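You operate a simulated robot arm through the tools that you are given. There is no shell and no other tool. Be economical: measure what you need, move in short steps, check, and stop when the job is done.

You run a simulated two-armed robot. Do the job below in one go: nothing can be reset, and whatever is moved stays where it is left.

TASK
Pick up the blue skimmer with one hand, pass it to the other hand and put it on the top of the grey valve post.
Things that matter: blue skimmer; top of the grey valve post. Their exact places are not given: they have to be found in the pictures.

It is judged by the outcome, as a careful person would: the job done as asked, and still so three seconds after it is handed in. It fails if anything else is knocked over, pushed out of place, dropped, spilled or broken.

THE ROBOT
Two 7-joint arms with two-finger parallel grippers on one trunk, on a base that drives. Base frame: it is fixed to the floor where the robot stands at the start and does not move with it; the origin is under the middle of the robot, x ahead of it, y to its left, z up. Units: mm, degrees, N and s.
The left shoulder is at the start at [155, 174, 979], the right one opposite. With the tool pointing down near the work surface each hand reaches from about 100 to 760 mm from the robot's upright axis, wherever it stands, measured 20 degrees to its own side. Places, roughly: top of the grey valve post (16x32 cm) [500, -2040, 880]. Payload 3.6 kg a hand.
Tool frame (each hand has its own): the origin (TCP) lies between the finger pads and is the grasp point; the fingertips stand 30 mm ahead of it; z points along the fingers, y is the line along which they close. Largest opening 110 mm; finger width 20, thickness 10; the body of the gripper, 48 by 112 mm, starts 55 mm behind the TCP.
Orientation is told as [roll, pitch, yaw] about the base's x, y, z axes, in that order, counted from this pose: with the fingers straight down and closing along the base's y, the tool's x points along the base's -x, its y along +y and its z along -z.

THE INTERFACE
- The arms move only by the tool step_arm. It takes "left_moves", "right_moves" or both (then of equal length, played together; a hand with none holds still); each is text: rows parted by semicolons, each of 7 numbers parted by spaces: the shift along the tool's x, y, z in mm, then the turn, a rotation vector about the tool's x, y, z in degrees, then the closure in counts, from 0 (fully open) to 255 (shut). In form: x y z wx wy wz grip; .... A call has 1 to 10 rows; each row shifts and turns the commanded pose from where the row before left it, along the tool's axes as they then stand. Rows are played at 5 a second. More than 50 mm and 8.6 degrees between two rows, or a gripper value outside its range, and nothing of the call is played. A pose out of reach is approached as far as the arm can. The call stops where the force on the tool passes 40 N (or 10 N more than at its start, if that is more) or the arm is blocked; 0.2 s more then pass. Each finger travels about 153 mm/s and halts on what it meets, pressing with about 43 N; the grip force reading is that of the motor and also rises with nothing between the fingers. The clock runs only during rows and for 0.2 s after the last one: add rows that do not move to give the fingers time. It gives the time, the measured TCP pose, the force on the tool (base axes), the opening and the grip force at its end, in the units of the frame above (readings bear some noise), with the torque about the TCP (base axes, N m) and any sound that the robot's microphone picked up.
- Cameras (640 x 400 px; columns grow to the right, rows downward): "scene" is now at [274.9, 0.4, 1145.7]; the picture's right is [0.01, -1.00, 0.00], its down [-0.61, -0.00, -0.79] and it looks along [0.79, 0.01, -0.61] (base axes); focal length 237 px, centre (320, 200). "left" rides on the left gripper at [72, -17, -103] in its tool frame; the picture's right is [0.23, 0.97, 0.00], its down [-0.76, 0.18, -0.62] and it looks along [-0.61, 0.14, 0.78] (tool axes); focal length 222 px, centre (320, 200). "right" rides on the right gripper at [72, 17, -103] in its tool frame; the picture's right is [-0.23, 0.97, 0.00], its down [-0.76, -0.18, -0.62] and it looks along [-0.61, -0.14, 0.78] (tool axes); focal length 222 px, centre (320, 200).
- get_image(camera): a new picture of that camera. The clock stands still meanwhile.
- slide_trunk(by): slides the trunk up (or, below 0, down) by that many mm; the arms and the scene camera ride with it, the base frame stays. It gives what a move gives, with no picture.
- steer(legs): drives the robot by 1 to 6 legs, each [ahead, left, turn to the left] in mm, mm and degrees, along the robot's own axes; the way and the turn of a leg run together, so that a leg with both is an arc; at most 1500 mm and 180 degrees a leg. The arms and the cameras ride along, it lands a little off, and it stops where it bumps. It gives what a move gives.
- head_to(pan, tilt): turns the head with the scene camera to pan (to the left, within 86 degrees either way) and tilt (down, from -29 to 69), counted from straight ahead of the robot. It gives what a move gives.
- point_at(camera, pixels): there is no depth. For up to 12 entries [column, row, z] of the newest picture of that camera ("zoom" is the newest enlarged one), the place [x, y] in the base frame at which the ray of that pixel passes the height z, good to about 2 mm. The clock stands still meanwhile.
- enlarge(camera, box): a new picture of the part [left, top, right, bottom] of that camera's present view, enlarged. The clock stands still meanwhile.
- close_job(): hands the job in; it is judged then, once.

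Keep the steps short. Do not move on a guess: measure, check each grasp and each placing, and mend mistakes. In all there are 80 turns and 62 pictures (those below and enlarged ones count). Leave the grippers open and the arms clear of the work at the hand-in unless told otherwise, and finish with a single line.

The tools are called after "Call:" as a command line: name --argument value ..., lists and objects as JSON in quotes. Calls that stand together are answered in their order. step_arm: Moves the arms, as the interface text tells. Its arguments: {"type":"object","properties":{"left_moves":{"type":"string"},"right_moves":{"type":"string"}},"required":[]} The other tools are called the same way: slide_trunk (by) slides the trunk up or down; steer (legs) drives the base; head_to (pan, tilt) turns the head that bears the scene camera; get_image (camera) takes a picture; point_at (camera, pixels) gives the place at which the rays of pixels pass given heights; enlarge (camera, box) takes an enlarged picture of a part of a camera's view; close_job () hands the job in.

At the start:

```text
t: 0.0
left_tool_pos: [534.2, 246.8, 998.2]
left_tcp_rot: [-0.1, 0.0, 0.1]
left_contact_force: [-0.7, 0.0, 0.3]
left_torque: [-0.01, -0.02, -0.02]
left_opening: 110.1
left_grasp_force: 0.1
right_tool_pos: [411.3, -187.8, 822.3]
right_tcp_rot: [0.0, 0.0, 0.0]
right_contact_force: [0.0, -0.1, -0.6]
right_torque: [-0.02, 0.02, -0.04]
right_opening: 110.0
right_grasp_force: 0.1
trunk travel left (down, up): [-100.0, 663.0]
robot x, y, heading: [-1.6, 0.4, 0.1]
head pan, tilt: [0.4, 37.3]
```

scene: 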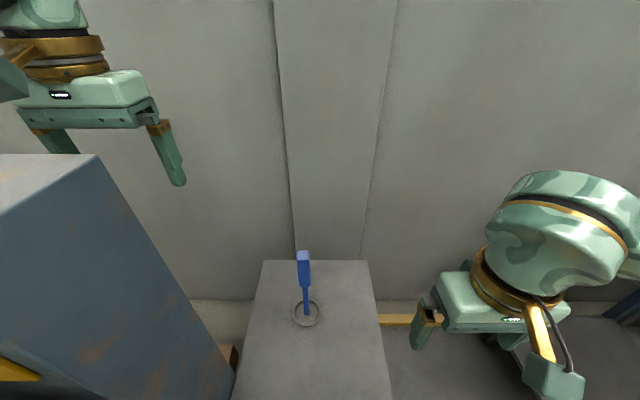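
right: 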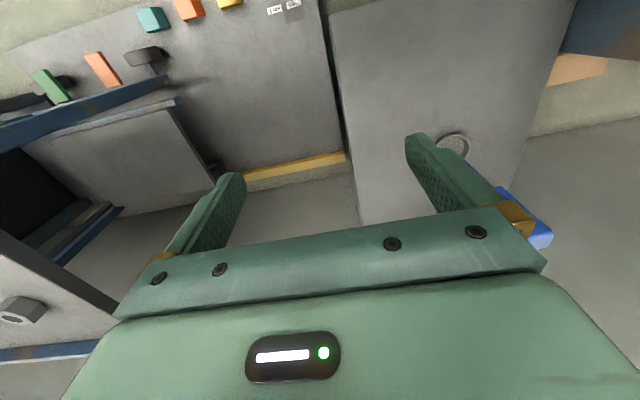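
left: 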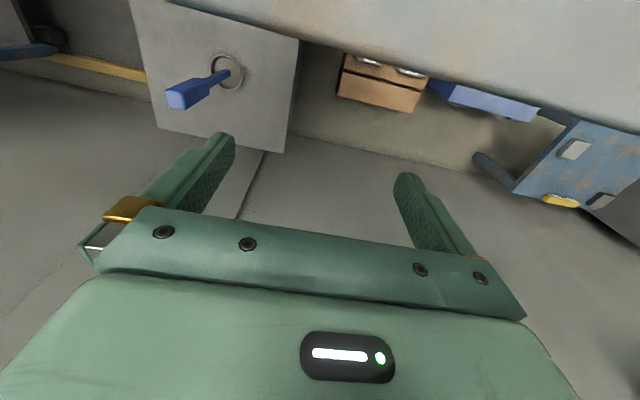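

I see the blue skimmer standing in a ring on a grey block near pixel (305,285) in the scene view. I'll enlarge it from two cameras.

Call:
enlarge --camera "scene" --box '[240, 230, 400, 330]'

Call:
enlarge --camera "left" --box '[140, 20, 300, 120]'

```text
4.00 times, centred on (320, 280) of scene
```

zoom: 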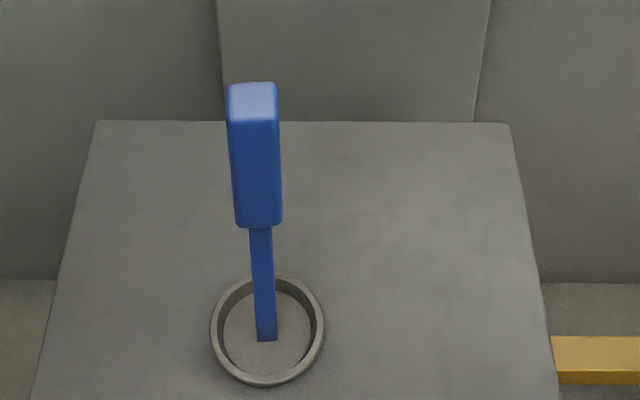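

```text
4.00 times, centred on (220, 70) of left
```

zoom: 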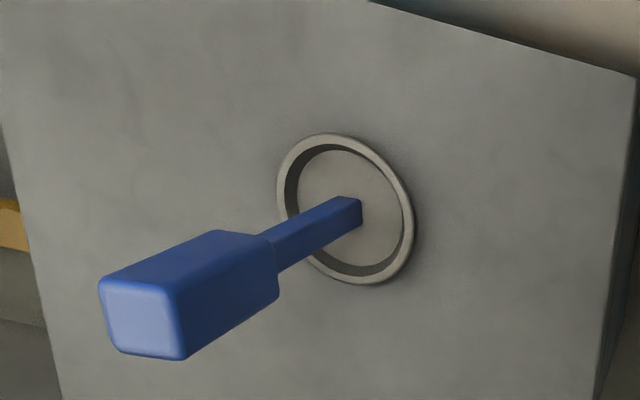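

I'll triangulate the shaft foot and handle top from both cameras.

Call:
point_at --camera "scene" --pixels '[[306.7, 314.5, 600], [306.7, 314.5, 800], [303, 254.5, 700], [303, 254.5, 900], [305.2, 286, 700], [305.2, 286, 900], [264, 261, 700], [367, 261, 700]]'

Call:
point_at --camera "left" --pixels '[[227.5, 73, 600], [227.5, 73, 800], [175.5, 100, 700], [175.5, 100, 900], [207, 83, 700], [207, 83, 900]]'

```text
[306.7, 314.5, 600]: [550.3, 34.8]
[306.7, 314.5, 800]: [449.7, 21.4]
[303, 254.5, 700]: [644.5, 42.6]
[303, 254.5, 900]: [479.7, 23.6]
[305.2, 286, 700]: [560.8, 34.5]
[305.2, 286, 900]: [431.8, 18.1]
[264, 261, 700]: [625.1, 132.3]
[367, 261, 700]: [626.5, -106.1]
```

```text
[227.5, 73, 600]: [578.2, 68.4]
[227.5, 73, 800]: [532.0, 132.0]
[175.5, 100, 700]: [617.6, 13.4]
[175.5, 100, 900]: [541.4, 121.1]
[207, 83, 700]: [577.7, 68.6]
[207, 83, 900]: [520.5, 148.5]
```

The skimmer is upright at about (600,40), with its foot near z 505, the thick handle from about 640 to 750. Before moving I'll check the big blue box on the left and the way to the right.

Call:
head_to --pan 45 --tilt 50

Call:
get_image --camera "scene"

Call:
head_to --pan -75 --tilt 20

Call:
get_image --camera "scene"

```text
t: 1.1
left_tool_pos: [533.8, 247.2, 999.2]
left_tcp_rot: [-0.1, 0.0, -0.1]
left_contact_force: [0.1, -0.4, 0.0]
left_torque: [-0.01, 0.01, 0.02]
left_opening: 110.1
left_grasp_force: 0.1
right_tool_pos: [413.3, -187.2, 822.5]
right_tcp_rot: [0.0, 0.0, 0.0]
right_contact_force: [-0.6, -0.6, 0.3]
right_torque: [-0.01, 0.03, 0.04]
right_opening: 109.8
right_grasp_force: 0.0
trunk travel left (down, up): [-100.0, 663.0]
robot x, y, heading: [-1.1, 1.8, 0.1]
head pan, tilt: [45.0, 50.0]
```

```text
56 pictures are left
```

scene: 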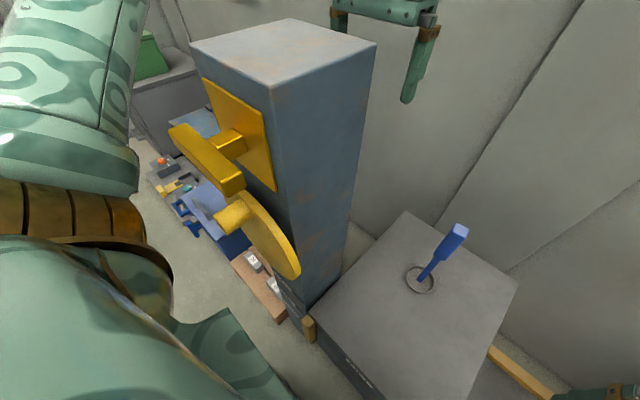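

```text
t: 3.1
left_tool_pos: [533.8, 248.4, 1000.4]
left_tcp_rot: [-0.1, 0.1, 0.0]
left_contact_force: [0.2, 0.3, 0.1]
left_torque: [-0.01, 0.02, 0.01]
left_opening: 110.2
left_grasp_force: 0.1
right_tool_pos: [412.9, -187.3, 821.9]
right_tcp_rot: [0.0, 0.0, -0.1]
right_contact_force: [-0.3, 0.7, -0.6]
right_torque: [-0.02, 0.01, -0.02]
right_opening: 110.1
right_grasp_force: 0.1
trunk travel left (down, up): [-100.0, 663.0]
robot x, y, heading: [-1.4, 0.1, -0.0]
head pan, tilt: [-75.0, 20.0]
```

```text
55 pictures are left
```

scene: 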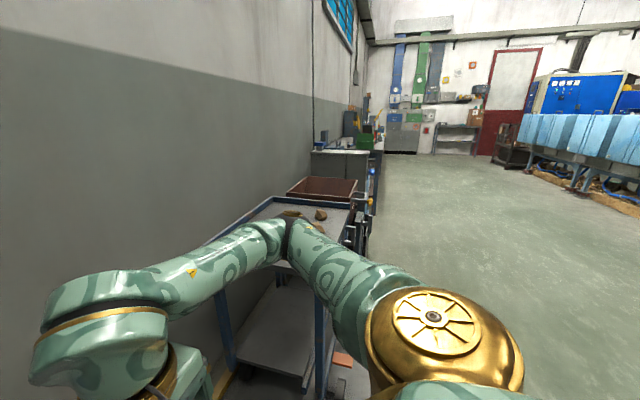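

I'll enlarge the region of the post, expected near (356,147).

Call:
enlarge --camera "scene" --box '[260, 90, 420, 190]'

Call:
enlarge --camera "scene" --box '[180, 160, 420, 310]'

```text
4.00 times, centred on (340, 140) of scene
```

zoom: 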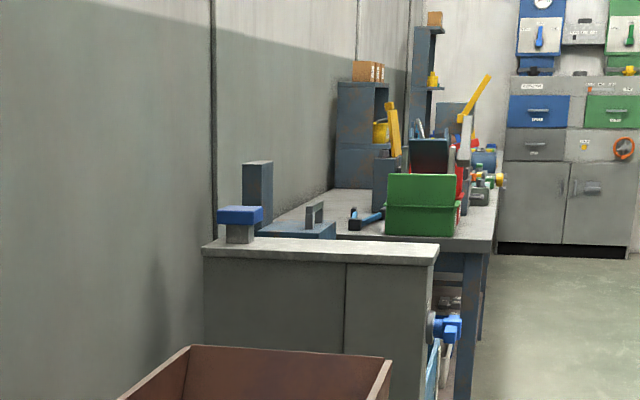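

```text
2.67 times, centred on (300, 235) of scene
```

zoom: 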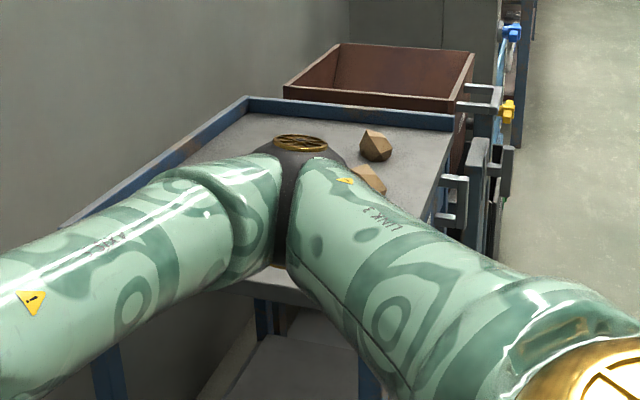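

The post lies to the right behind a trolley; more on that later. For safe left-arm motion I need the tall box's top corner position, so I'll measure it from two head poses.

Call:
head_to --pan 60 --tilt 30

Call:
get_image --camera "scene"

Call:
point_at --camera "scene" --pixels '[[320, 200, 1000], [320, 200, 800]]'

Call:
head_to --pan 10 --tilt 45

Call:
get_image --camera "scene"

```text
t: 5.3
left_tool_pos: [532.8, 247.2, 998.7]
left_tcp_rot: [-0.2, 0.0, 0.0]
left_contact_force: [0.3, 0.7, -0.3]
left_torque: [-0.03, -0.03, 0.0]
left_opening: 110.0
left_grasp_force: 0.1
right_tool_pos: [411.9, -187.2, 821.1]
right_tcp_rot: [0.0, 0.0, -0.1]
right_contact_force: [-0.8, -0.3, 0.3]
right_torque: [0.03, -0.03, 0.03]
right_opening: 110.1
right_grasp_force: 0.0
trunk travel left (down, up): [-100.0, 663.0]
robot x, y, heading: [-0.5, 0.5, 0.0]
head pan, tilt: [60.0, 30.0]
```

```text
52 pictures are left
```

scene: 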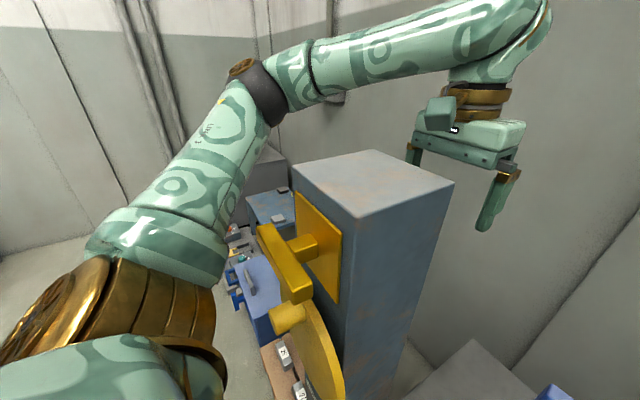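

```text
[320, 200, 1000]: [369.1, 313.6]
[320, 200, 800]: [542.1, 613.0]
```

```text
t: 6.5
left_tool_pos: [533.4, 247.5, 999.8]
left_tcp_rot: [-0.2, 0.0, 0.1]
left_contact_force: [0.5, -0.9, 0.0]
left_torque: [0.0, -0.01, 0.01]
left_opening: 109.9
left_grasp_force: 0.1
right_tool_pos: [411.9, -186.8, 821.7]
right_tcp_rot: [-0.1, 0.0, -0.1]
right_contact_force: [-0.2, -0.5, 0.2]
right_torque: [0.01, -0.01, 0.03]
right_opening: 110.4
right_grasp_force: 0.1
trunk travel left (down, up): [-100.0, 663.0]
robot x, y, heading: [-1.5, -0.7, 0.0]
head pan, tilt: [10.0, 45.0]
```

```text
51 pictures are left
```

scene: 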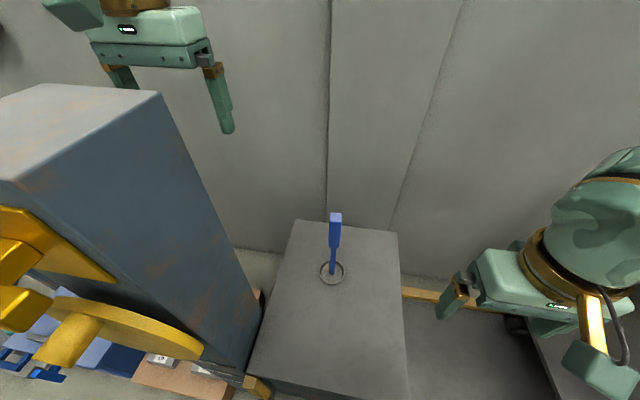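

Call:
point_at --camera "scene" --pixels '[[160, 91, 1000], [160, 91, 900], [160, 91, 800], [12, 180, 1000], [12, 180, 900], [332, 271, 505], [335, 217, 750], [297, 220, 505], [397, 234, 505], [252, 375, 505], [408, 395, 505]]'

```text
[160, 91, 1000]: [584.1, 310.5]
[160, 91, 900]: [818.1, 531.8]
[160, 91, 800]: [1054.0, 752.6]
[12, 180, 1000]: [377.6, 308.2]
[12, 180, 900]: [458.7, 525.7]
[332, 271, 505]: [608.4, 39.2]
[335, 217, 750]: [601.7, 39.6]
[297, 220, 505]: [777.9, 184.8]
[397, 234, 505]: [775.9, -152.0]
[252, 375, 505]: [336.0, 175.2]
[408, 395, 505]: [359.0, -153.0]
```

The tall box stands at about x 330–475, y>205, top near z 1045, so the left arm has little room low down. I'll pick with the right hand from above (handle at about (601,40), top 750), and hand over later in free space. First, move the right hand over the handle with fingertips at z≈800.

Call:
step_arm --right_moves "-27 32.4 -1.5 0 0 0 0; -27 32.4 -1.5 0 0 0 0; -27 32.4 -1.5 0 0 0 0; -27 32.4 -1.5 0 0 0 0; -27 32.4 -1.5 0 0 0 0; -27 32.4 -1.5 0 0 0 0; -27 32.4 -1.5 0 0 0 0; 0 0 0 0 0 0 0"

Call:
get_image --camera "right"

Call:
get_image --camera "scene"

Call:
get_image --camera "left"

```text
t: 8.3
left_tool_pos: [533.4, 247.5, 1000.6]
left_tcp_rot: [-0.1, 0.1, 0.2]
left_contact_force: [0.2, 0.4, -0.6]
left_torque: [-0.01, 0.02, 0.02]
left_opening: 110.1
left_grasp_force: 0.1
right_tool_pos: [600.5, 38.8, 833.1]
right_tcp_rot: [0.1, 0.0, 0.0]
right_contact_force: [0.3, -0.8, 0.6]
right_torque: [-0.03, 0.02, 0.0]
right_opening: 110.1
right_grasp_force: 0.1
trunk travel left (down, up): [-100.0, 663.0]
robot x, y, heading: [1.8, -0.5, 0.0]
head pan, tilt: [10.0, 45.0]
```

```text
50 pictures are left
```

right: 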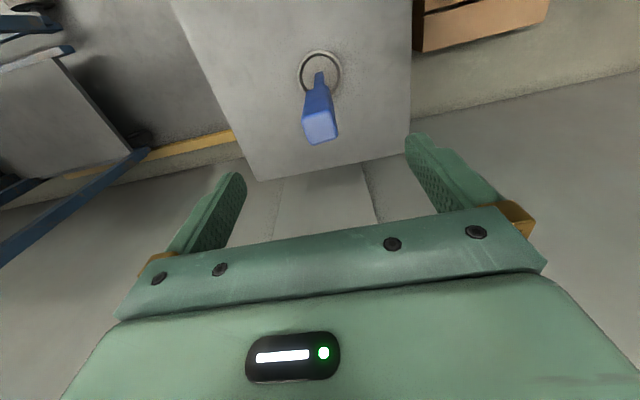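

```text
49 pictures are left
```

scene: 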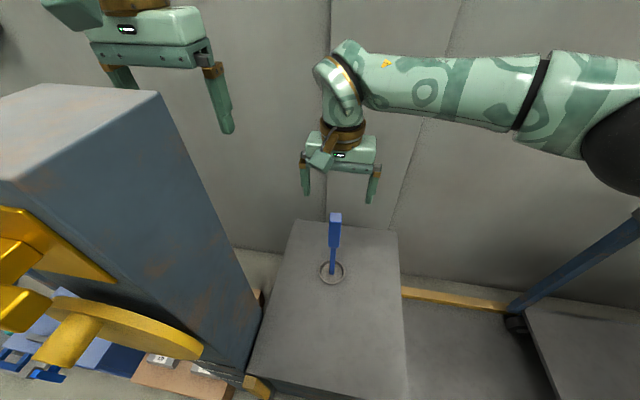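

```text
48 pictures are left
```

left: 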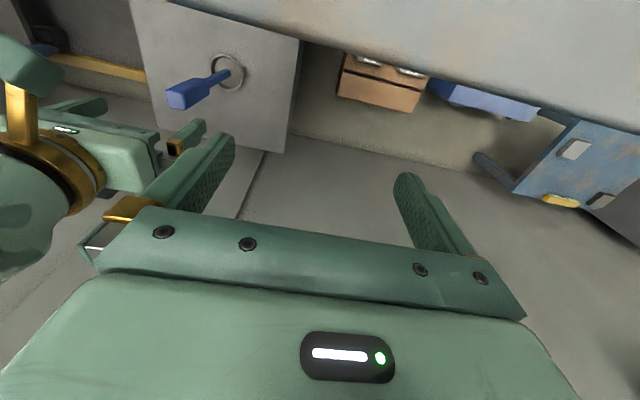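

Now measure the handle from the right camera: top centre (320,129), rim centre (320,73).

Call:
point_at --camera "right" --pixels '[[320, 129, 750], [320, 129, 720], [320, 129, 700], [320, 73, 505], [320, 73, 480], [320, 73, 530], [305, 120, 720], [336, 118, 720]]'

Call:
point_at --camera "scene" --pixels '[[335, 217, 750], [335, 217, 720], [335, 217, 700], [332, 271, 530], [332, 271, 480]]'

Call:
enlarge --camera "right" --box '[240, 30, 400, 130]'

```text
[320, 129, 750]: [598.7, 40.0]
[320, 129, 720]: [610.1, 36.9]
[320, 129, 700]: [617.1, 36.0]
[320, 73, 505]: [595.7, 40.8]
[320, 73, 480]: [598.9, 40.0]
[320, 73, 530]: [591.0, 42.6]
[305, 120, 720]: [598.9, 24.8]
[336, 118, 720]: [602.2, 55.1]
```

```text
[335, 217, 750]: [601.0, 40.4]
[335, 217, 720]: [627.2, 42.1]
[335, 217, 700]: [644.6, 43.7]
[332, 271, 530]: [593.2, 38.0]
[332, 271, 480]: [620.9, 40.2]
```

```text
4.00 times, centred on (320, 80) of right
```

zoom: 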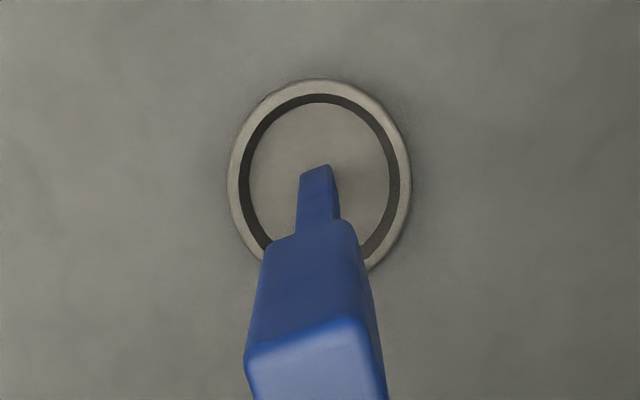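

The handle top is at (600,40,~752) and aligned with the axes. The hand is right above it. I'll lower 110 mm so TCP is at z≈722.

Call:
step_arm --right_moves "0 1 37 0 0 0 0; 0 0 37 0 0 0 0; 0 0 36 0 0 0 0; 0 0 0 0 0 0 0"

Call:
get_image --camera "right"

```text
t: 9.3
left_tool_pos: [533.3, 246.8, 999.4]
left_tcp_rot: [0.0, 0.0, 0.0]
left_contact_force: [-0.2, 0.2, 0.3]
left_torque: [-0.01, 0.02, 0.0]
left_opening: 109.9
left_grasp_force: 0.0
right_tool_pos: [602.5, 41.0, 721.9]
right_tcp_rot: [0.1, 0.0, 0.0]
right_contact_force: [-0.1, -0.6, -0.4]
right_torque: [-0.02, -0.02, -0.03]
right_opening: 109.9
right_grasp_force: 0.1
trunk travel left (down, up): [-100.0, 663.0]
robot x, y, heading: [-2.1, 0.7, 0.1]
head pan, tilt: [10.0, 45.0]
```

```text
46 pictures are left
```

right: 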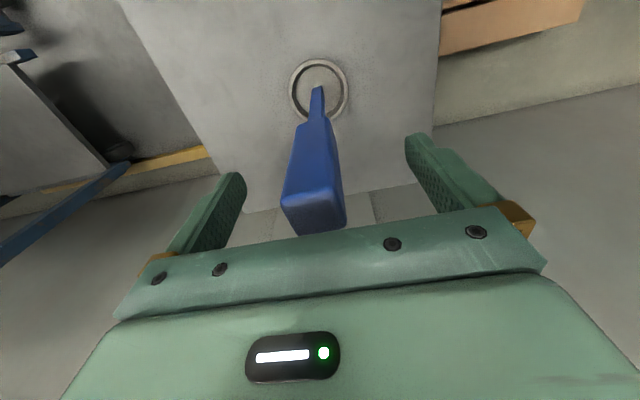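

The handle sits between the fingers, roughly centred. Close the gripper.

Call:
step_arm --right_moves "0 0 0 0 0 0 120; 0 0 0 0 0 0 200; 0 0 0 0 0 0 255; 0 0 0 0 0 0 255; 0 0 0 0 0 0 255"

Call:
get_image --camera "right"

```text
t: 10.5
left_tool_pos: [534.0, 247.5, 999.6]
left_tcp_rot: [-0.1, 0.0, 0.1]
left_contact_force: [0.6, -0.4, -0.8]
left_torque: [-0.04, -0.01, 0.01]
left_opening: 109.9
left_grasp_force: 0.1
right_tool_pos: [603.5, 40.6, 723.7]
right_tcp_rot: [0.0, 0.0, 0.0]
right_contact_force: [-1.1, -1.1, 1.3]
right_torque: [-0.09, 0.04, 0.0]
right_opening: 27.7
right_grasp_force: 42.9
trunk travel left (down, up): [-100.0, 663.0]
robot x, y, heading: [-0.8, 1.7, -0.2]
head pan, tilt: [10.0, 45.0]
```

```text
45 pictures are left
```

right: 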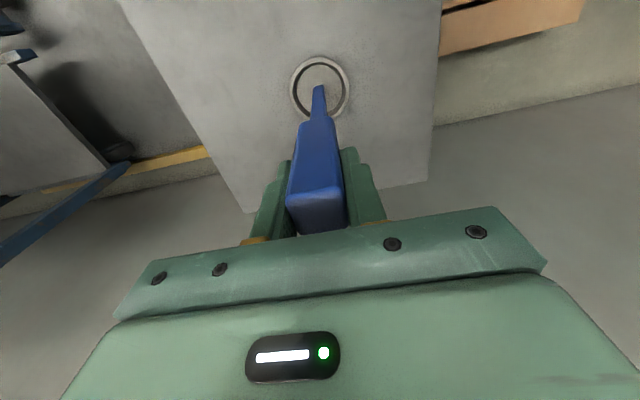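

Gripped at 27.7 mm. I'll lift a little, straight up, and look.

Call:
step_arm --right_moves "0 0 -15 0 0 0 255; 0 0 -20 0 0 0 255; 0 0 -20 0 0 0 255; 0 0 0 0 0 0 255"

Call:
get_image --camera "scene"

```text
t: 11.5
left_tool_pos: [534.4, 245.7, 998.3]
left_tcp_rot: [0.0, 0.0, 0.1]
left_contact_force: [0.5, -1.5, 0.7]
left_torque: [-0.04, -0.01, -0.01]
left_opening: 110.1
left_grasp_force: 0.0
right_tool_pos: [601.6, 40.1, 777.5]
right_tcp_rot: [-0.1, 0.1, 0.0]
right_contact_force: [0.4, -1.1, -3.8]
right_torque: [-0.01, 0.0, 0.01]
right_opening: 28.1
right_grasp_force: 42.9
trunk travel left (down, up): [-100.0, 663.0]
robot x, y, heading: [0.9, -1.0, 0.1]
head pan, tilt: [10.0, 45.0]
```

```text
44 pictures are left
```

scene: 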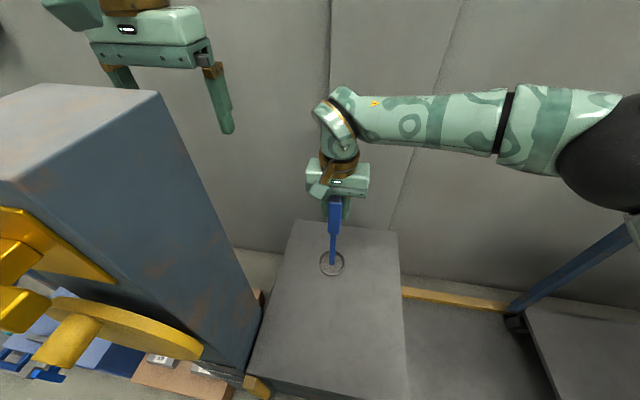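

Call:
enlarge --camera "scene" --box '[260, 180, 420, 280]'

```text
4.00 times, centred on (340, 230) of scene
```

zoom: 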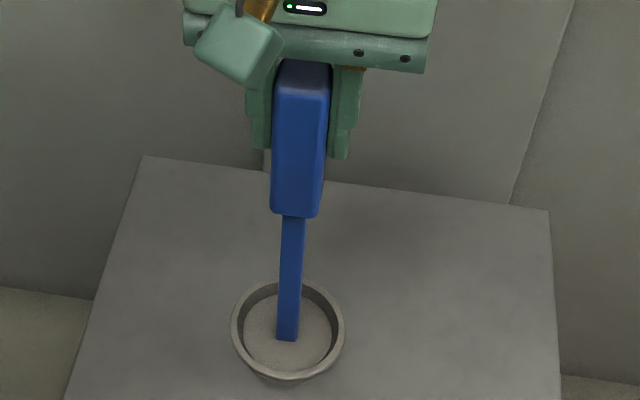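

The dish came up with the handle, so it is the skimmer's head; held well (weight ~3.8 N). I'll raise the trunk 400 mm so both arms are above the tall box, and do the handover up there.

Call:
slide_trunk --by 400

Call:
get_image --camera "scene"

```text
t: 15.3
left_tool_pos: [534.3, 247.6, 1398.4]
left_tcp_rot: [0.0, 0.0, 0.2]
left_contact_force: [0.2, 0.5, 0.6]
left_torque: [0.02, -0.03, 0.05]
left_opening: 109.8
left_grasp_force: 0.1
right_tool_pos: [579.6, 41.4, 1243.2]
right_tcp_rot: [0.0, -6.8, 0.0]
right_contact_force: [0.4, -0.5, -2.3]
right_torque: [0.01, 0.07, -0.04]
right_opening: 27.8
right_grasp_force: 43.3
trunk travel left (down, up): [-500.0, 263.0]
robot x, y, heading: [0.3, 0.2, -0.0]
head pan, tilt: [10.0, 45.0]
```

```text
42 pictures are left
```

scene: 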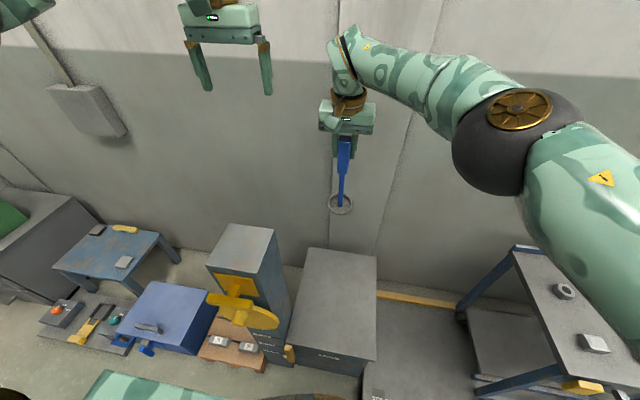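

The right hand ended tilted and higher than expected; I'll hold still a moment to read it again.

Call:
step_arm --right_moves "0 0 0 0 0 0 255; 0 0 0 0 0 0 255; 0 0 0 0 0 0 255"

Call:
head_to --pan -45 --tilt 40

Call:
get_image --camera "scene"

```text
t: 16.1
left_tool_pos: [533.5, 246.6, 1399.7]
left_tcp_rot: [-0.1, 0.0, 0.1]
left_contact_force: [-0.2, -0.1, 0.8]
left_torque: [-0.03, -0.02, 0.02]
left_opening: 110.0
left_grasp_force: 0.1
right_tool_pos: [580.3, 40.7, 1244.0]
right_tcp_rot: [0.0, -6.9, 0.0]
right_contact_force: [-0.1, 0.4, -3.2]
right_torque: [0.0, 0.07, -0.01]
right_opening: 27.8
right_grasp_force: 43.3
trunk travel left (down, up): [-500.0, 263.0]
robot x, y, heading: [1.7, 2.0, 0.0]
head pan, tilt: [10.0, 45.0]
```

```text
t: 17.3
left_tool_pos: [533.5, 247.2, 1399.7]
left_tcp_rot: [-0.1, 0.0, 0.1]
left_contact_force: [-0.5, -0.7, 0.2]
left_torque: [0.01, -0.01, -0.04]
left_opening: 110.1
left_grasp_force: 0.0
right_tool_pos: [579.1, 41.1, 1244.4]
right_tcp_rot: [0.0, -6.9, 0.1]
right_contact_force: [0.4, 0.3, -3.7]
right_torque: [0.0, 0.05, -0.01]
right_opening: 27.9
right_grasp_force: 42.4
trunk travel left (down, up): [-500.0, 263.0]
robot x, y, heading: [-0.5, 5.5, -0.2]
head pan, tilt: [-45.0, 40.0]
```

```text
41 pictures are left
```

scene: 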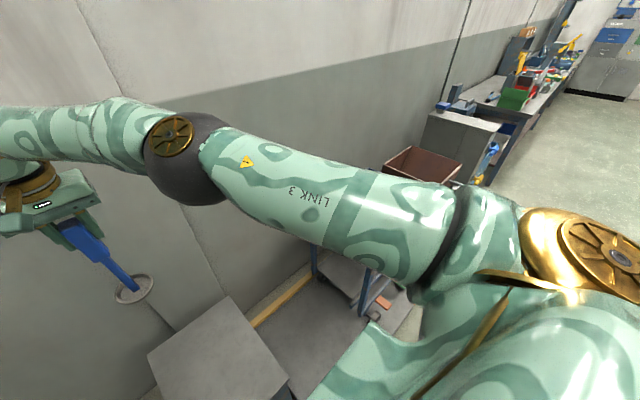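

No contact is reported. I'll try to level the right hand (turn +6.9° about its y) and see if it follows.

Call:
step_arm --right_moves "0 0 0 0 3.4 0 255; 0 0 0 0 3.4 0 255; 0 0 0 0 0 0 255; 0 0 0 0 0 0 255"

```text
t: 18.3
left_tool_pos: [533.9, 248.6, 1398.8]
left_tcp_rot: [0.0, 0.0, 0.1]
left_contact_force: [0.7, 0.4, 0.7]
left_torque: [0.01, -0.03, -0.01]
left_opening: 110.0
left_grasp_force: 0.1
right_tool_pos: [562.6, 31.9, 1247.5]
right_tcp_rot: [0.4, -0.9, -0.6]
right_contact_force: [0.3, 0.5, -2.9]
right_torque: [-0.02, 0.01, -0.01]
right_opening: 27.8
right_grasp_force: 43.1
right hand out of reach, approached as far as the arm can: row 1, 2
trunk travel left (down, up): [-500.0, 263.0]
robot x, y, heading: [0.6, -4.0, 0.1]
head pan, tilt: [-45.0, 40.0]
```

It follows now, though near a reach limit. I'll bring the right hand nearer: to about (520,-30,1250).

Call:
step_arm --right_moves "14 -20 0 0 0.5 0 255; 14 -20 0 0 0.4 0 255; 14 -20 0 0 0 0 255; 0 0 0 0 0 0 255"

Call:
head_to --pan 0 --tilt 30

Call:
get_image --camera "scene"

```text
t: 19.3
left_tool_pos: [533.7, 247.7, 1399.4]
left_tcp_rot: [-0.1, 0.0, 0.2]
left_contact_force: [0.2, 0.4, -0.6]
left_torque: [-0.01, 0.01, 0.04]
left_opening: 110.1
left_grasp_force: 0.1
right_tool_pos: [517.9, -27.1, 1248.2]
right_tcp_rot: [-0.1, 0.7, 0.0]
right_contact_force: [0.4, -0.3, -3.2]
right_torque: [0.0, -0.03, 0.0]
right_opening: 27.7
right_grasp_force: 42.9
trunk travel left (down, up): [-500.0, 263.0]
robot x, y, heading: [-1.2, -1.4, -0.1]
head pan, tilt: [-45.0, 40.0]
```

```text
t: 20.5
left_tool_pos: [533.9, 246.9, 1398.1]
left_tcp_rot: [-0.1, 0.0, 0.1]
left_contact_force: [0.2, -0.2, 0.3]
left_torque: [0.04, 0.0, -0.01]
left_opening: 110.0
left_grasp_force: 0.0
right_tool_pos: [517.7, -27.0, 1248.3]
right_tcp_rot: [-0.1, 0.9, 0.0]
right_contact_force: [0.2, 0.0, -2.4]
right_torque: [-0.02, -0.03, -0.02]
right_opening: 27.7
right_grasp_force: 43.0
trunk travel left (down, up): [-500.0, 263.0]
robot x, y, heading: [3.2, -2.1, -0.1]
head pan, tilt: [0.0, 30.0]
```

```text
40 pictures are left
```

scene: 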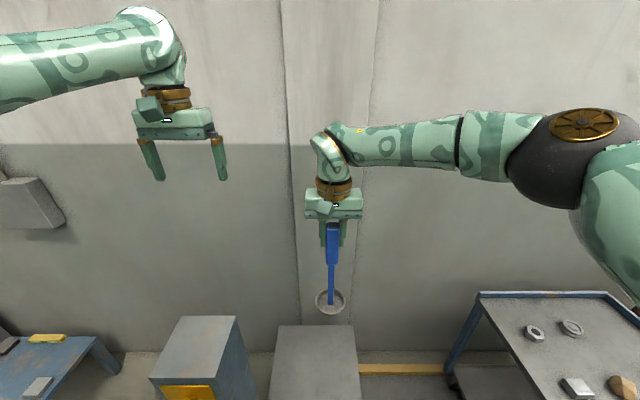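

The skimmer hangs level in the right hand. Now turn the left hand to point ahead (pitch −90°) at its present high spot.

Call:
step_arm --left_moves "0 0 0 0 -8.5 0 0; 0 0 0 0 -8.5 0 0; 0 0 0 0 -8.5 0 0; 0 0 0 0 -8.5 0 0; 0 0 0 0 -8.5 0 0; 0 0 0 0 -8.5 0 0; 0 0 0 0 -8.5 0 0; 0 0 0 0 -8.5 0 0; 0 0 0 0 -8.5 0 0; 0 0 0 0 -8.5 0 0"

Call:
step_arm --left_moves "0 0 0 0 -5 0 0; 0 0 -36 0 0 0 0; 0 0 -36 0 0 0 0; 0 0 -36 0 0 0 0; 0 0 -36 0 0 0 0; 0 0 0 0 0 0 0"

```text
t: 22.7
left_tool_pos: [534.4, 248.5, 1399.7]
left_tcp_rot: [-1.2, -85.1, 1.3]
left_contact_force: [0.7, -0.3, 0.5]
left_torque: [0.0, -0.03, 0.0]
left_opening: 109.8
left_grasp_force: 0.1
right_tool_pos: [517.5, -25.1, 1248.4]
right_tcp_rot: [-0.1, 0.9, 0.0]
right_contact_force: [0.6, 0.1, -2.1]
right_torque: [-0.01, -0.02, -0.03]
right_opening: 27.8
right_grasp_force: 43.2
trunk travel left (down, up): [-500.0, 263.0]
robot x, y, heading: [-1.6, -4.0, 0.2]
head pan, tilt: [0.0, 30.0]
```

```text
t: 24.1
left_tool_pos: [462.2, 247.5, 1400.0]
left_tcp_rot: [-86.2, -90.0, 86.2]
left_contact_force: [0.1, -0.4, 0.1]
left_torque: [0.01, 0.01, -0.02]
left_opening: 110.0
left_grasp_force: 0.1
left hand out of reach, approached as far as the arm can: row 4, 5
right_tool_pos: [518.8, -26.1, 1248.9]
right_tcp_rot: [0.0, 0.8, 0.0]
right_contact_force: [1.0, -0.2, -2.8]
right_torque: [0.01, 0.0, 0.05]
right_opening: 28.0
right_grasp_force: 43.3
trunk travel left (down, up): [-500.0, 263.0]
robot x, y, heading: [0.9, 1.2, -0.1]
head pan, tilt: [0.0, 30.0]
```

The left hand reaches back to x≈462. I'll move the right hand 35 mm ahead to give room, and lower the left hand to z≈1185 at its own side.

Call:
step_arm --left_moves "43 0 0 0 0 0 0; 43 0 0 0 0 0 0; 43 0 0 0 0 0 0; 43 0 0 0 0 0 0; 42 0 0 0 0 0 0; 0 0 0 0 0 0 0" --right_moves "-12 0 0 0 0 0 255; -12 0 0 0 -0.8 0 255; -11 0 0 0 0 0 255; 0 0 0 0 0 0 255; 0 0 0 0 0 0 255; 0 0 0 0 0 0 255"

Call:
get_image --camera "scene"

```text
t: 25.5
left_tool_pos: [459.6, 246.7, 1188.6]
left_tcp_rot: [-71.0, -90.0, 71.2]
left_contact_force: [-1.0, -0.6, -0.7]
left_torque: [0.02, 0.01, 0.0]
left_opening: 110.1
left_grasp_force: 0.1
right_tool_pos: [553.3, -28.2, 1247.4]
right_tcp_rot: [0.0, 0.0, 0.0]
right_contact_force: [-0.7, -0.3, -2.6]
right_torque: [0.0, -0.01, 0.0]
right_opening: 27.7
right_grasp_force: 43.1
trunk travel left (down, up): [-500.0, 263.0]
robot x, y, heading: [0.5, 1.4, 0.1]
head pan, tilt: [0.0, 30.0]
```

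```text
39 pictures are left
```

scene: 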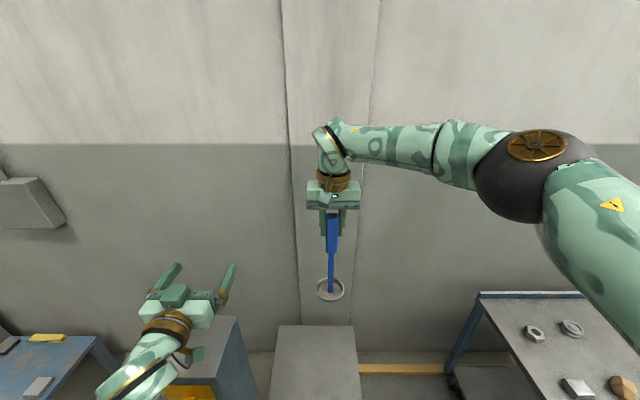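

Next, move the left hand sideways to y≈−28, behind the handle.

Call:
step_arm --left_moves "0 -45 0 0 0 0 0; 0 -46 0 0 0 0 0; 0 -46 0 0 0 0 0; 0 -46 0 0 0 0 0; 0 -46 0 0 0 0 0; 0 -46 0 0 0 0 0; 0 0 0 0 0 0 0"

Call:
get_image --camera "scene"

Call:
get_image --camera "left"

```text
t: 26.4
left_tool_pos: [458.7, 129.1, 1158.6]
left_tcp_rot: [92.3, -75.1, -94.6]
left_contact_force: [-0.2, 0.2, 0.1]
left_torque: [0.01, 0.0, 0.0]
left_opening: 110.0
left_grasp_force: 0.0
right_tool_pos: [554.5, -27.0, 1248.4]
right_tcp_rot: [0.0, 0.1, 0.0]
right_contact_force: [-0.1, -0.2, -1.7]
right_torque: [0.0, 0.03, 0.0]
right_opening: 28.1
right_grasp_force: 42.7
trunk travel left (down, up): [-500.0, 263.0]
robot x, y, heading: [-2.5, 2.7, 0.0]
head pan, tilt: [0.0, 30.0]
stopped in row 4 (left hand): the arm was blocked; the commanded pose is now the measured one
```

```text
38 pictures are left
```

scene: 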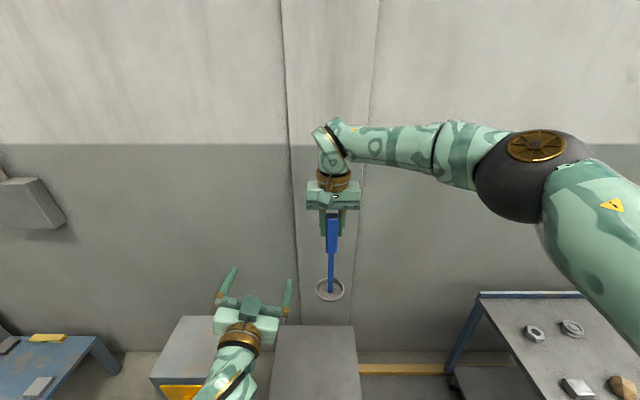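

```text
37 pictures are left
```

left: 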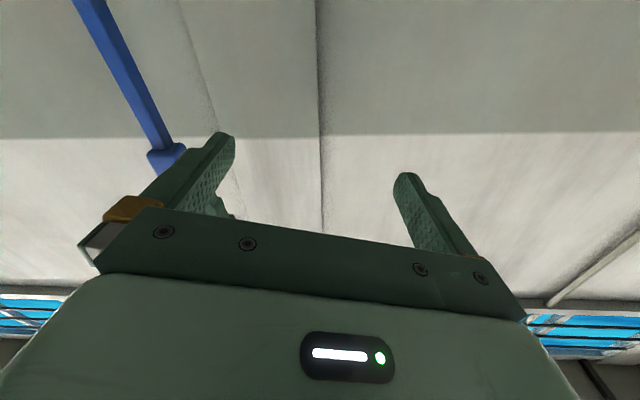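

The left arm was blocked near the body (hand now tilted ~15° upward). I'll instead come from the left side with the hand pointing to −y. First back off to the left, level, and move ahead.

Call:
step_arm --left_moves "0 40 0 0 0 0 0; 0 40 0 0 5 0 0; 0 20 0 0 5 0 0; 0 0 30 0 5 0 0; 0 0 35 0 0 0 0; 0 0 35 0 0 0 0; 0 0 0 0 0 0 0"

```text
t: 28.0
left_tool_pos: [560.4, 228.0, 1164.2]
left_tcp_rot: [46.7, -69.6, -47.1]
left_contact_force: [-0.1, 0.9, 1.0]
left_torque: [-0.01, -0.01, 0.0]
left_opening: 109.9
left_grasp_force: 0.0
right_tool_pos: [552.9, -27.8, 1248.3]
right_tcp_rot: [0.0, 0.0, 0.0]
right_contact_force: [-0.9, 0.3, -3.7]
right_torque: [0.02, 0.0, -0.01]
right_opening: 27.9
right_grasp_force: 43.1
trunk travel left (down, up): [-500.0, 263.0]
robot x, y, heading: [5.0, 0.1, 0.2]
head pan, tilt: [0.0, 30.0]
```

From the pose numbers the hand points ahead but is ~14° nose-down and ~15° rolled. I'll straighten it.

Call:
step_arm --left_moves "0 0 0 0 -4.7 -4.9 0; 0 0 0 0 -4.7 -4.9 0; 0 0 0 0 -4.7 -4.9 0; 0 0 0 0 0 0 0"

```text
t: 29.0
left_tool_pos: [559.1, 227.0, 1164.1]
left_tcp_rot: [144.2, -89.9, -144.6]
left_contact_force: [0.8, 0.3, -0.2]
left_torque: [0.01, -0.01, 0.0]
left_opening: 110.2
left_grasp_force: 0.1
right_tool_pos: [553.6, -27.2, 1247.5]
right_tcp_rot: [0.1, 0.0, 0.0]
right_contact_force: [-0.5, 1.4, -2.6]
right_torque: [0.01, -0.04, 0.0]
right_opening: 27.9
right_grasp_force: 43.0
trunk travel left (down, up): [-500.0, 263.0]
robot x, y, heading: [-0.8, 0.7, -0.2]
head pan, tilt: [0.0, 30.0]
```

Level now. Turn the hand to point right (−y), raising 20 mm to z≈1184.

Call:
step_arm --left_moves "-20 0 0 0 0 0 0; 0 0 0 8.5 0 0 0; 0 0 0 8.5 0 0 0; 0 0 0 8.5 0 0 0; 0 0 0 8.5 0 0 0; 0 0 0 8.5 0 0 0; 0 0 0 8.5 0 0 0; 0 0 0 8.5 0 0 0; 0 0 0 8.5 0 0 0; 0 0 0 8.5 0 0 0"

Call:
step_arm --left_moves "0 0 0 7 0 0 0; 0 0 0 6.5 0 0 0; 0 0 0 0 0 0 0"

Call:
get_image --camera "scene"

Call:
get_image --camera "left"

```text
t: 31.2
left_tool_pos: [561.3, 227.1, 1182.0]
left_tcp_rot: [1.2, -89.8, -78.1]
left_contact_force: [0.4, 0.9, 0.5]
left_torque: [-0.01, -0.01, 0.0]
left_opening: 109.9
left_grasp_force: 0.1
right_tool_pos: [553.8, -27.4, 1247.7]
right_tcp_rot: [0.0, 0.0, 0.0]
right_contact_force: [-0.9, 0.4, -2.6]
right_torque: [0.0, -0.01, -0.04]
right_opening: 27.8
right_grasp_force: 43.0
trunk travel left (down, up): [-500.0, 263.0]
robot x, y, heading: [-0.1, -2.5, 0.1]
head pan, tilt: [0.0, 30.0]
```

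```text
t: 32.0
left_tool_pos: [560.5, 227.9, 1182.0]
left_tcp_rot: [34.1, -89.8, -124.4]
left_contact_force: [0.6, -0.3, 0.5]
left_torque: [0.02, 0.01, 0.03]
left_opening: 110.2
left_grasp_force: 0.1
right_tool_pos: [553.4, -27.6, 1247.5]
right_tcp_rot: [0.0, 0.0, 0.2]
right_contact_force: [0.0, 0.6, -2.0]
right_torque: [0.02, -0.03, 0.01]
right_opening: 27.6
right_grasp_force: 43.3
trunk travel left (down, up): [-500.0, 263.0]
robot x, y, heading: [0.5, 0.6, 0.1]
head pan, tilt: [0.0, 30.0]
```

```text
36 pictures are left
```

scene: 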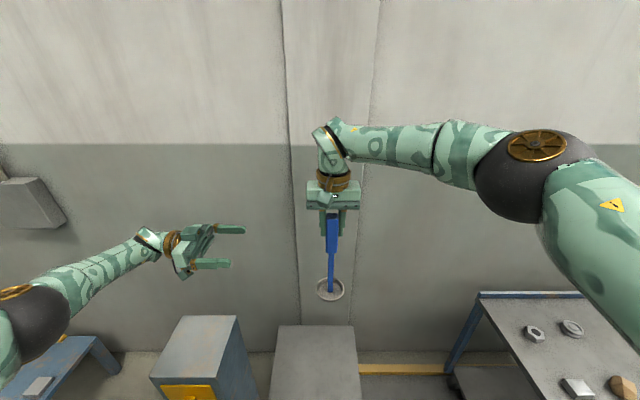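

```text
35 pictures are left
```

left: 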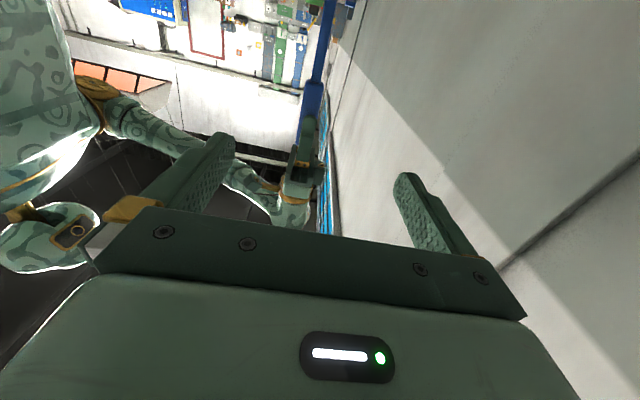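

Left hand now points to −y. Approach along its fingers by 190 mm, aligning x, then look.

Call:
step_arm --left_moves "-2 -5 38 0 0 0 0; 0 -4 38 0 0 0 0; 0 0 38 0 0 0 0; 0 0 38 0 0 0 0; 0 0 38 0 0 0 0; 0 0 0 0 0 0 0"

Call:
get_image --camera "left"

Call:
enlarge --camera "scene" --box '[220, 150, 420, 275]'

```text
t: 33.4
left_tool_pos: [551.2, 38.8, 1183.9]
left_tcp_rot: [27.5, -89.9, -117.9]
left_contact_force: [-1.1, 0.2, -0.5]
left_torque: [-0.01, 0.0, -0.02]
left_opening: 110.3
left_grasp_force: 0.1
right_tool_pos: [554.5, -26.8, 1247.0]
right_tcp_rot: [0.0, 0.0, -0.1]
right_contact_force: [0.3, 0.8, -4.3]
right_torque: [-0.01, -0.03, 0.0]
right_opening: 27.9
right_grasp_force: 43.4
trunk travel left (down, up): [-500.0, 263.0]
robot x, y, heading: [1.1, -2.5, 0.0]
head pan, tilt: [0.0, 30.0]
```

```text
34 pictures are left
```

left: 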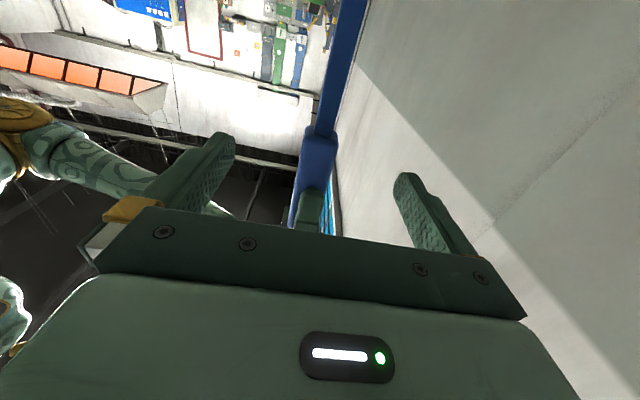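

```text
3.20 times, centred on (320, 212) of scene
```

zoom: 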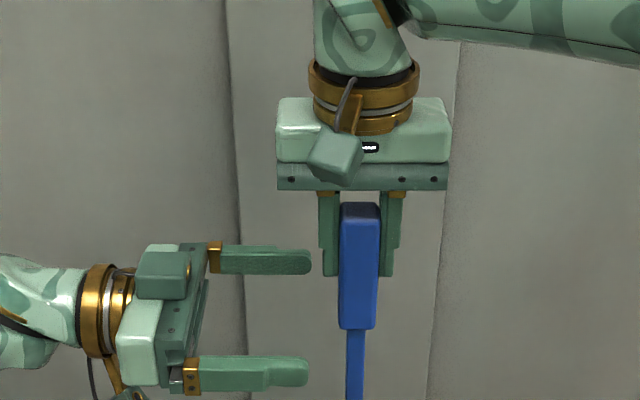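

Aligned well with the handle below the right fingers. Advance the last 65 mm.

Call:
step_arm --left_moves "0 0 22 0 0 0 0; 0 0 22 0 0 0 0; 0 0 21 0 0 0 0; 0 0 0 0 0 0 0"

Call:
enlarge --camera "scene" --box '[220, 150, 420, 275]'

Call:
get_image --camera "left"

```text
t: 34.4
left_tool_pos: [549.4, -27.6, 1183.9]
left_tcp_rot: [31.5, -89.7, -121.9]
left_contact_force: [-0.4, -1.1, 0.8]
left_torque: [0.0, -0.02, -0.02]
left_opening: 110.1
left_grasp_force: 0.0
right_tool_pos: [553.9, -26.7, 1249.2]
right_tcp_rot: [0.0, 0.0, 0.1]
right_contact_force: [-0.3, 0.0, -2.8]
right_torque: [0.03, -0.02, -0.01]
right_opening: 28.0
right_grasp_force: 42.9
trunk travel left (down, up): [-500.0, 263.0]
robot x, y, heading: [-1.8, 0.9, -0.2]
head pan, tilt: [0.0, 30.0]
```

```text
3.20 times, centred on (320, 212) of scene
```

zoom: 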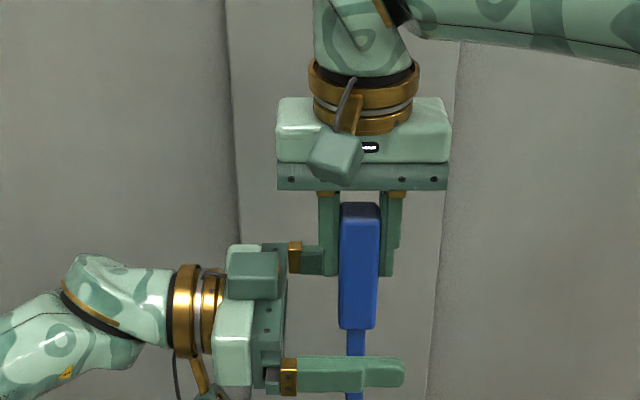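

```text
31 pictures are left
```

left: 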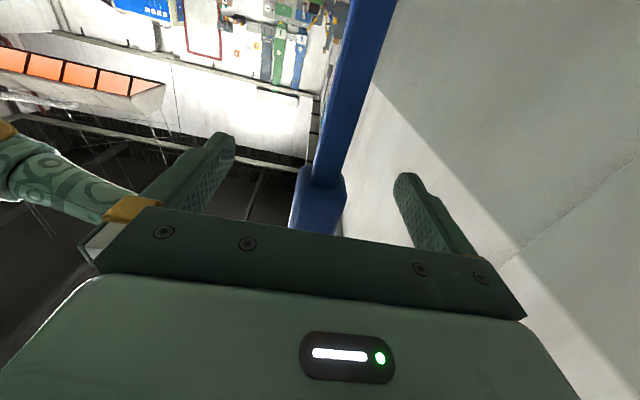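

Handle lies between the left fingers, TCP ~18 mm above the handle's lower end. Shift 3 mm to centre and close the left gripper.

Call:
step_arm --left_moves "0 3 0 0 0 0 0; 0 0 0 0 0 0 120; 0 0 0 0 0 0 180; 0 0 0 0 0 0 255; 0 0 0 0 0 0 255; 0 0 0 0 0 0 255"

Call:
enlarge --camera "scene" --box '[220, 150, 420, 275]'

```text
t: 35.8
left_tool_pos: [552.6, -28.5, 1184.9]
left_tcp_rot: [39.5, -89.9, -130.1]
left_contact_force: [-21.4, 0.7, 3.9]
left_torque: [-0.06, -0.45, 0.23]
left_opening: 27.6
left_grasp_force: 42.6
right_tool_pos: [555.4, -27.9, 1248.5]
right_tcp_rot: [0.0, -0.2, 0.0]
right_contact_force: [21.7, 0.3, -7.5]
right_torque: [-0.01, -1.03, -0.23]
right_opening: 27.7
right_grasp_force: 42.9
trunk travel left (down, up): [-500.0, 263.0]
robot x, y, heading: [-0.9, 1.7, -0.2]
head pan, tilt: [0.0, 30.0]
```

```text
3.20 times, centred on (320, 212) of scene
```

zoom: 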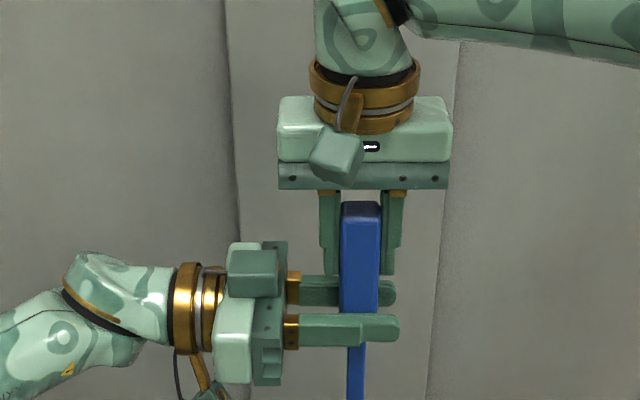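

Gripped at 27.6 mm with ~21 N side load in x. Relieve by shifting the left hand back 3 mm.

Call:
step_arm --left_moves "0 -3 0 0 0 0 255; 0 0 0 0 0 0 255"

```text
t: 36.4
left_tool_pos: [551.0, -28.0, 1184.2]
left_tcp_rot: [19.6, -89.8, -109.9]
left_contact_force: [-8.7, -0.7, 2.5]
left_torque: [-0.11, 0.38, 0.11]
left_opening: 27.7
left_grasp_force: 43.3
right_tool_pos: [553.4, -27.5, 1248.2]
right_tcp_rot: [0.0, 0.3, 0.1]
right_contact_force: [8.0, 0.5, -5.5]
right_torque: [0.06, -0.95, -0.13]
right_opening: 28.1
right_grasp_force: 43.0
trunk travel left (down, up): [-500.0, 263.0]
robot x, y, heading: [-0.1, -0.2, 0.1]
head pan, tilt: [0.0, 30.0]
```

Shift 2 mm more, then open the right hand (left stays shut).

Call:
step_arm --left_moves "0 -2 0 0 0 0 255; 0 0 0 0 0 0 255; 0 0 0 0 0 0 255; 0 0 0 0 0 0 255; 0 0 0 0 0 0 255; 0 0 0 0 0 0 255" --right_moves "0 0 0 0 0 0 255; 0 0 0 0 0 0 255; 0 0 0 0 0 0 150; 0 0 0 0 0 0 0; 0 0 0 0 0 0 0; 0 0 0 0 0 0 0"

Call:
enlarge --camera "scene" --box '[200, 150, 440, 300]'

```text
t: 37.8
left_tool_pos: [547.2, -27.5, 1184.0]
left_tcp_rot: [10.3, -89.8, -100.3]
left_contact_force: [2.1, 17.4, -2.7]
left_torque: [-0.95, 0.1, 0.05]
left_opening: 27.5
left_grasp_force: 43.3
right_tool_pos: [554.0, -27.7, 1247.8]
right_tcp_rot: [-0.1, 0.1, -0.1]
right_contact_force: [-2.7, -18.4, 4.1]
right_torque: [-0.26, 0.03, 0.09]
right_opening: 101.0
right_grasp_force: 0.1
trunk travel left (down, up): [-500.0, 263.0]
robot x, y, heading: [-1.3, -0.1, -0.1]
head pan, tilt: [0.0, 30.0]
```

```text
2.67 times, centred on (320, 225) of scene
```

zoom: 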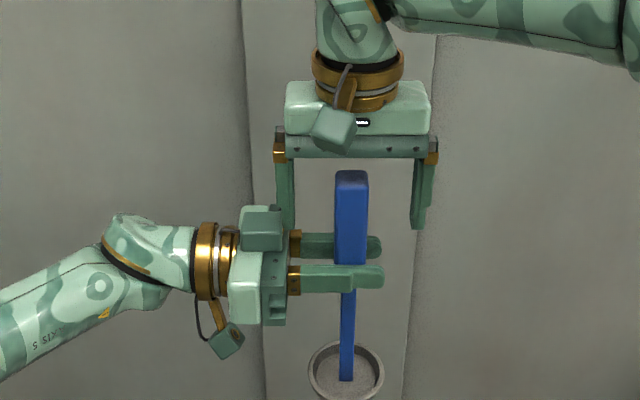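

The left skimmer grip holds (27.5 mm). The right hand's left finger touches the left gripper body (17 N), so I'll narrow the right gripper slightly, then lift it away.

Call:
step_arm --right_moves "0 0 0 0 0 0 70; 0 0 0 0 0 0 70; 0 0 -30 0 0 0 70; 0 0 -40 0 0 0 70; 0 0 -40 0 0 0 70; 0 0 0 0 0 0 70"

Call:
get_image --camera "scene"

```text
t: 39.2
left_tool_pos: [547.6, -27.8, 1183.8]
left_tcp_rot: [19.6, -89.8, -109.8]
left_contact_force: [0.8, 0.0, -0.6]
left_torque: [0.01, -0.03, -0.05]
left_opening: 27.9
left_grasp_force: 43.3
right_tool_pos: [542.3, -27.7, 1343.7]
right_tcp_rot: [0.0, 0.1, 0.0]
right_contact_force: [-0.3, 0.6, 0.7]
right_torque: [0.0, 0.01, 0.0]
right_opening: 79.7
right_grasp_force: 0.1
right hand out of reach, approached as far as the arm can: row 4, 5
trunk travel left (down, up): [-500.0, 263.0]
robot x, y, heading: [-1.2, 1.4, -0.0]
head pan, tilt: [0.0, 30.0]
```

```text
28 pictures are left
```

scene: 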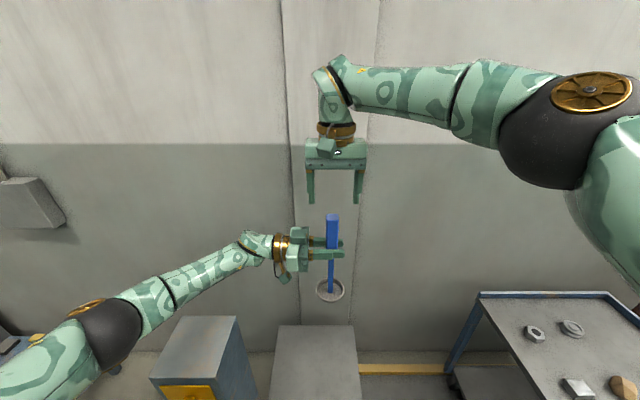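

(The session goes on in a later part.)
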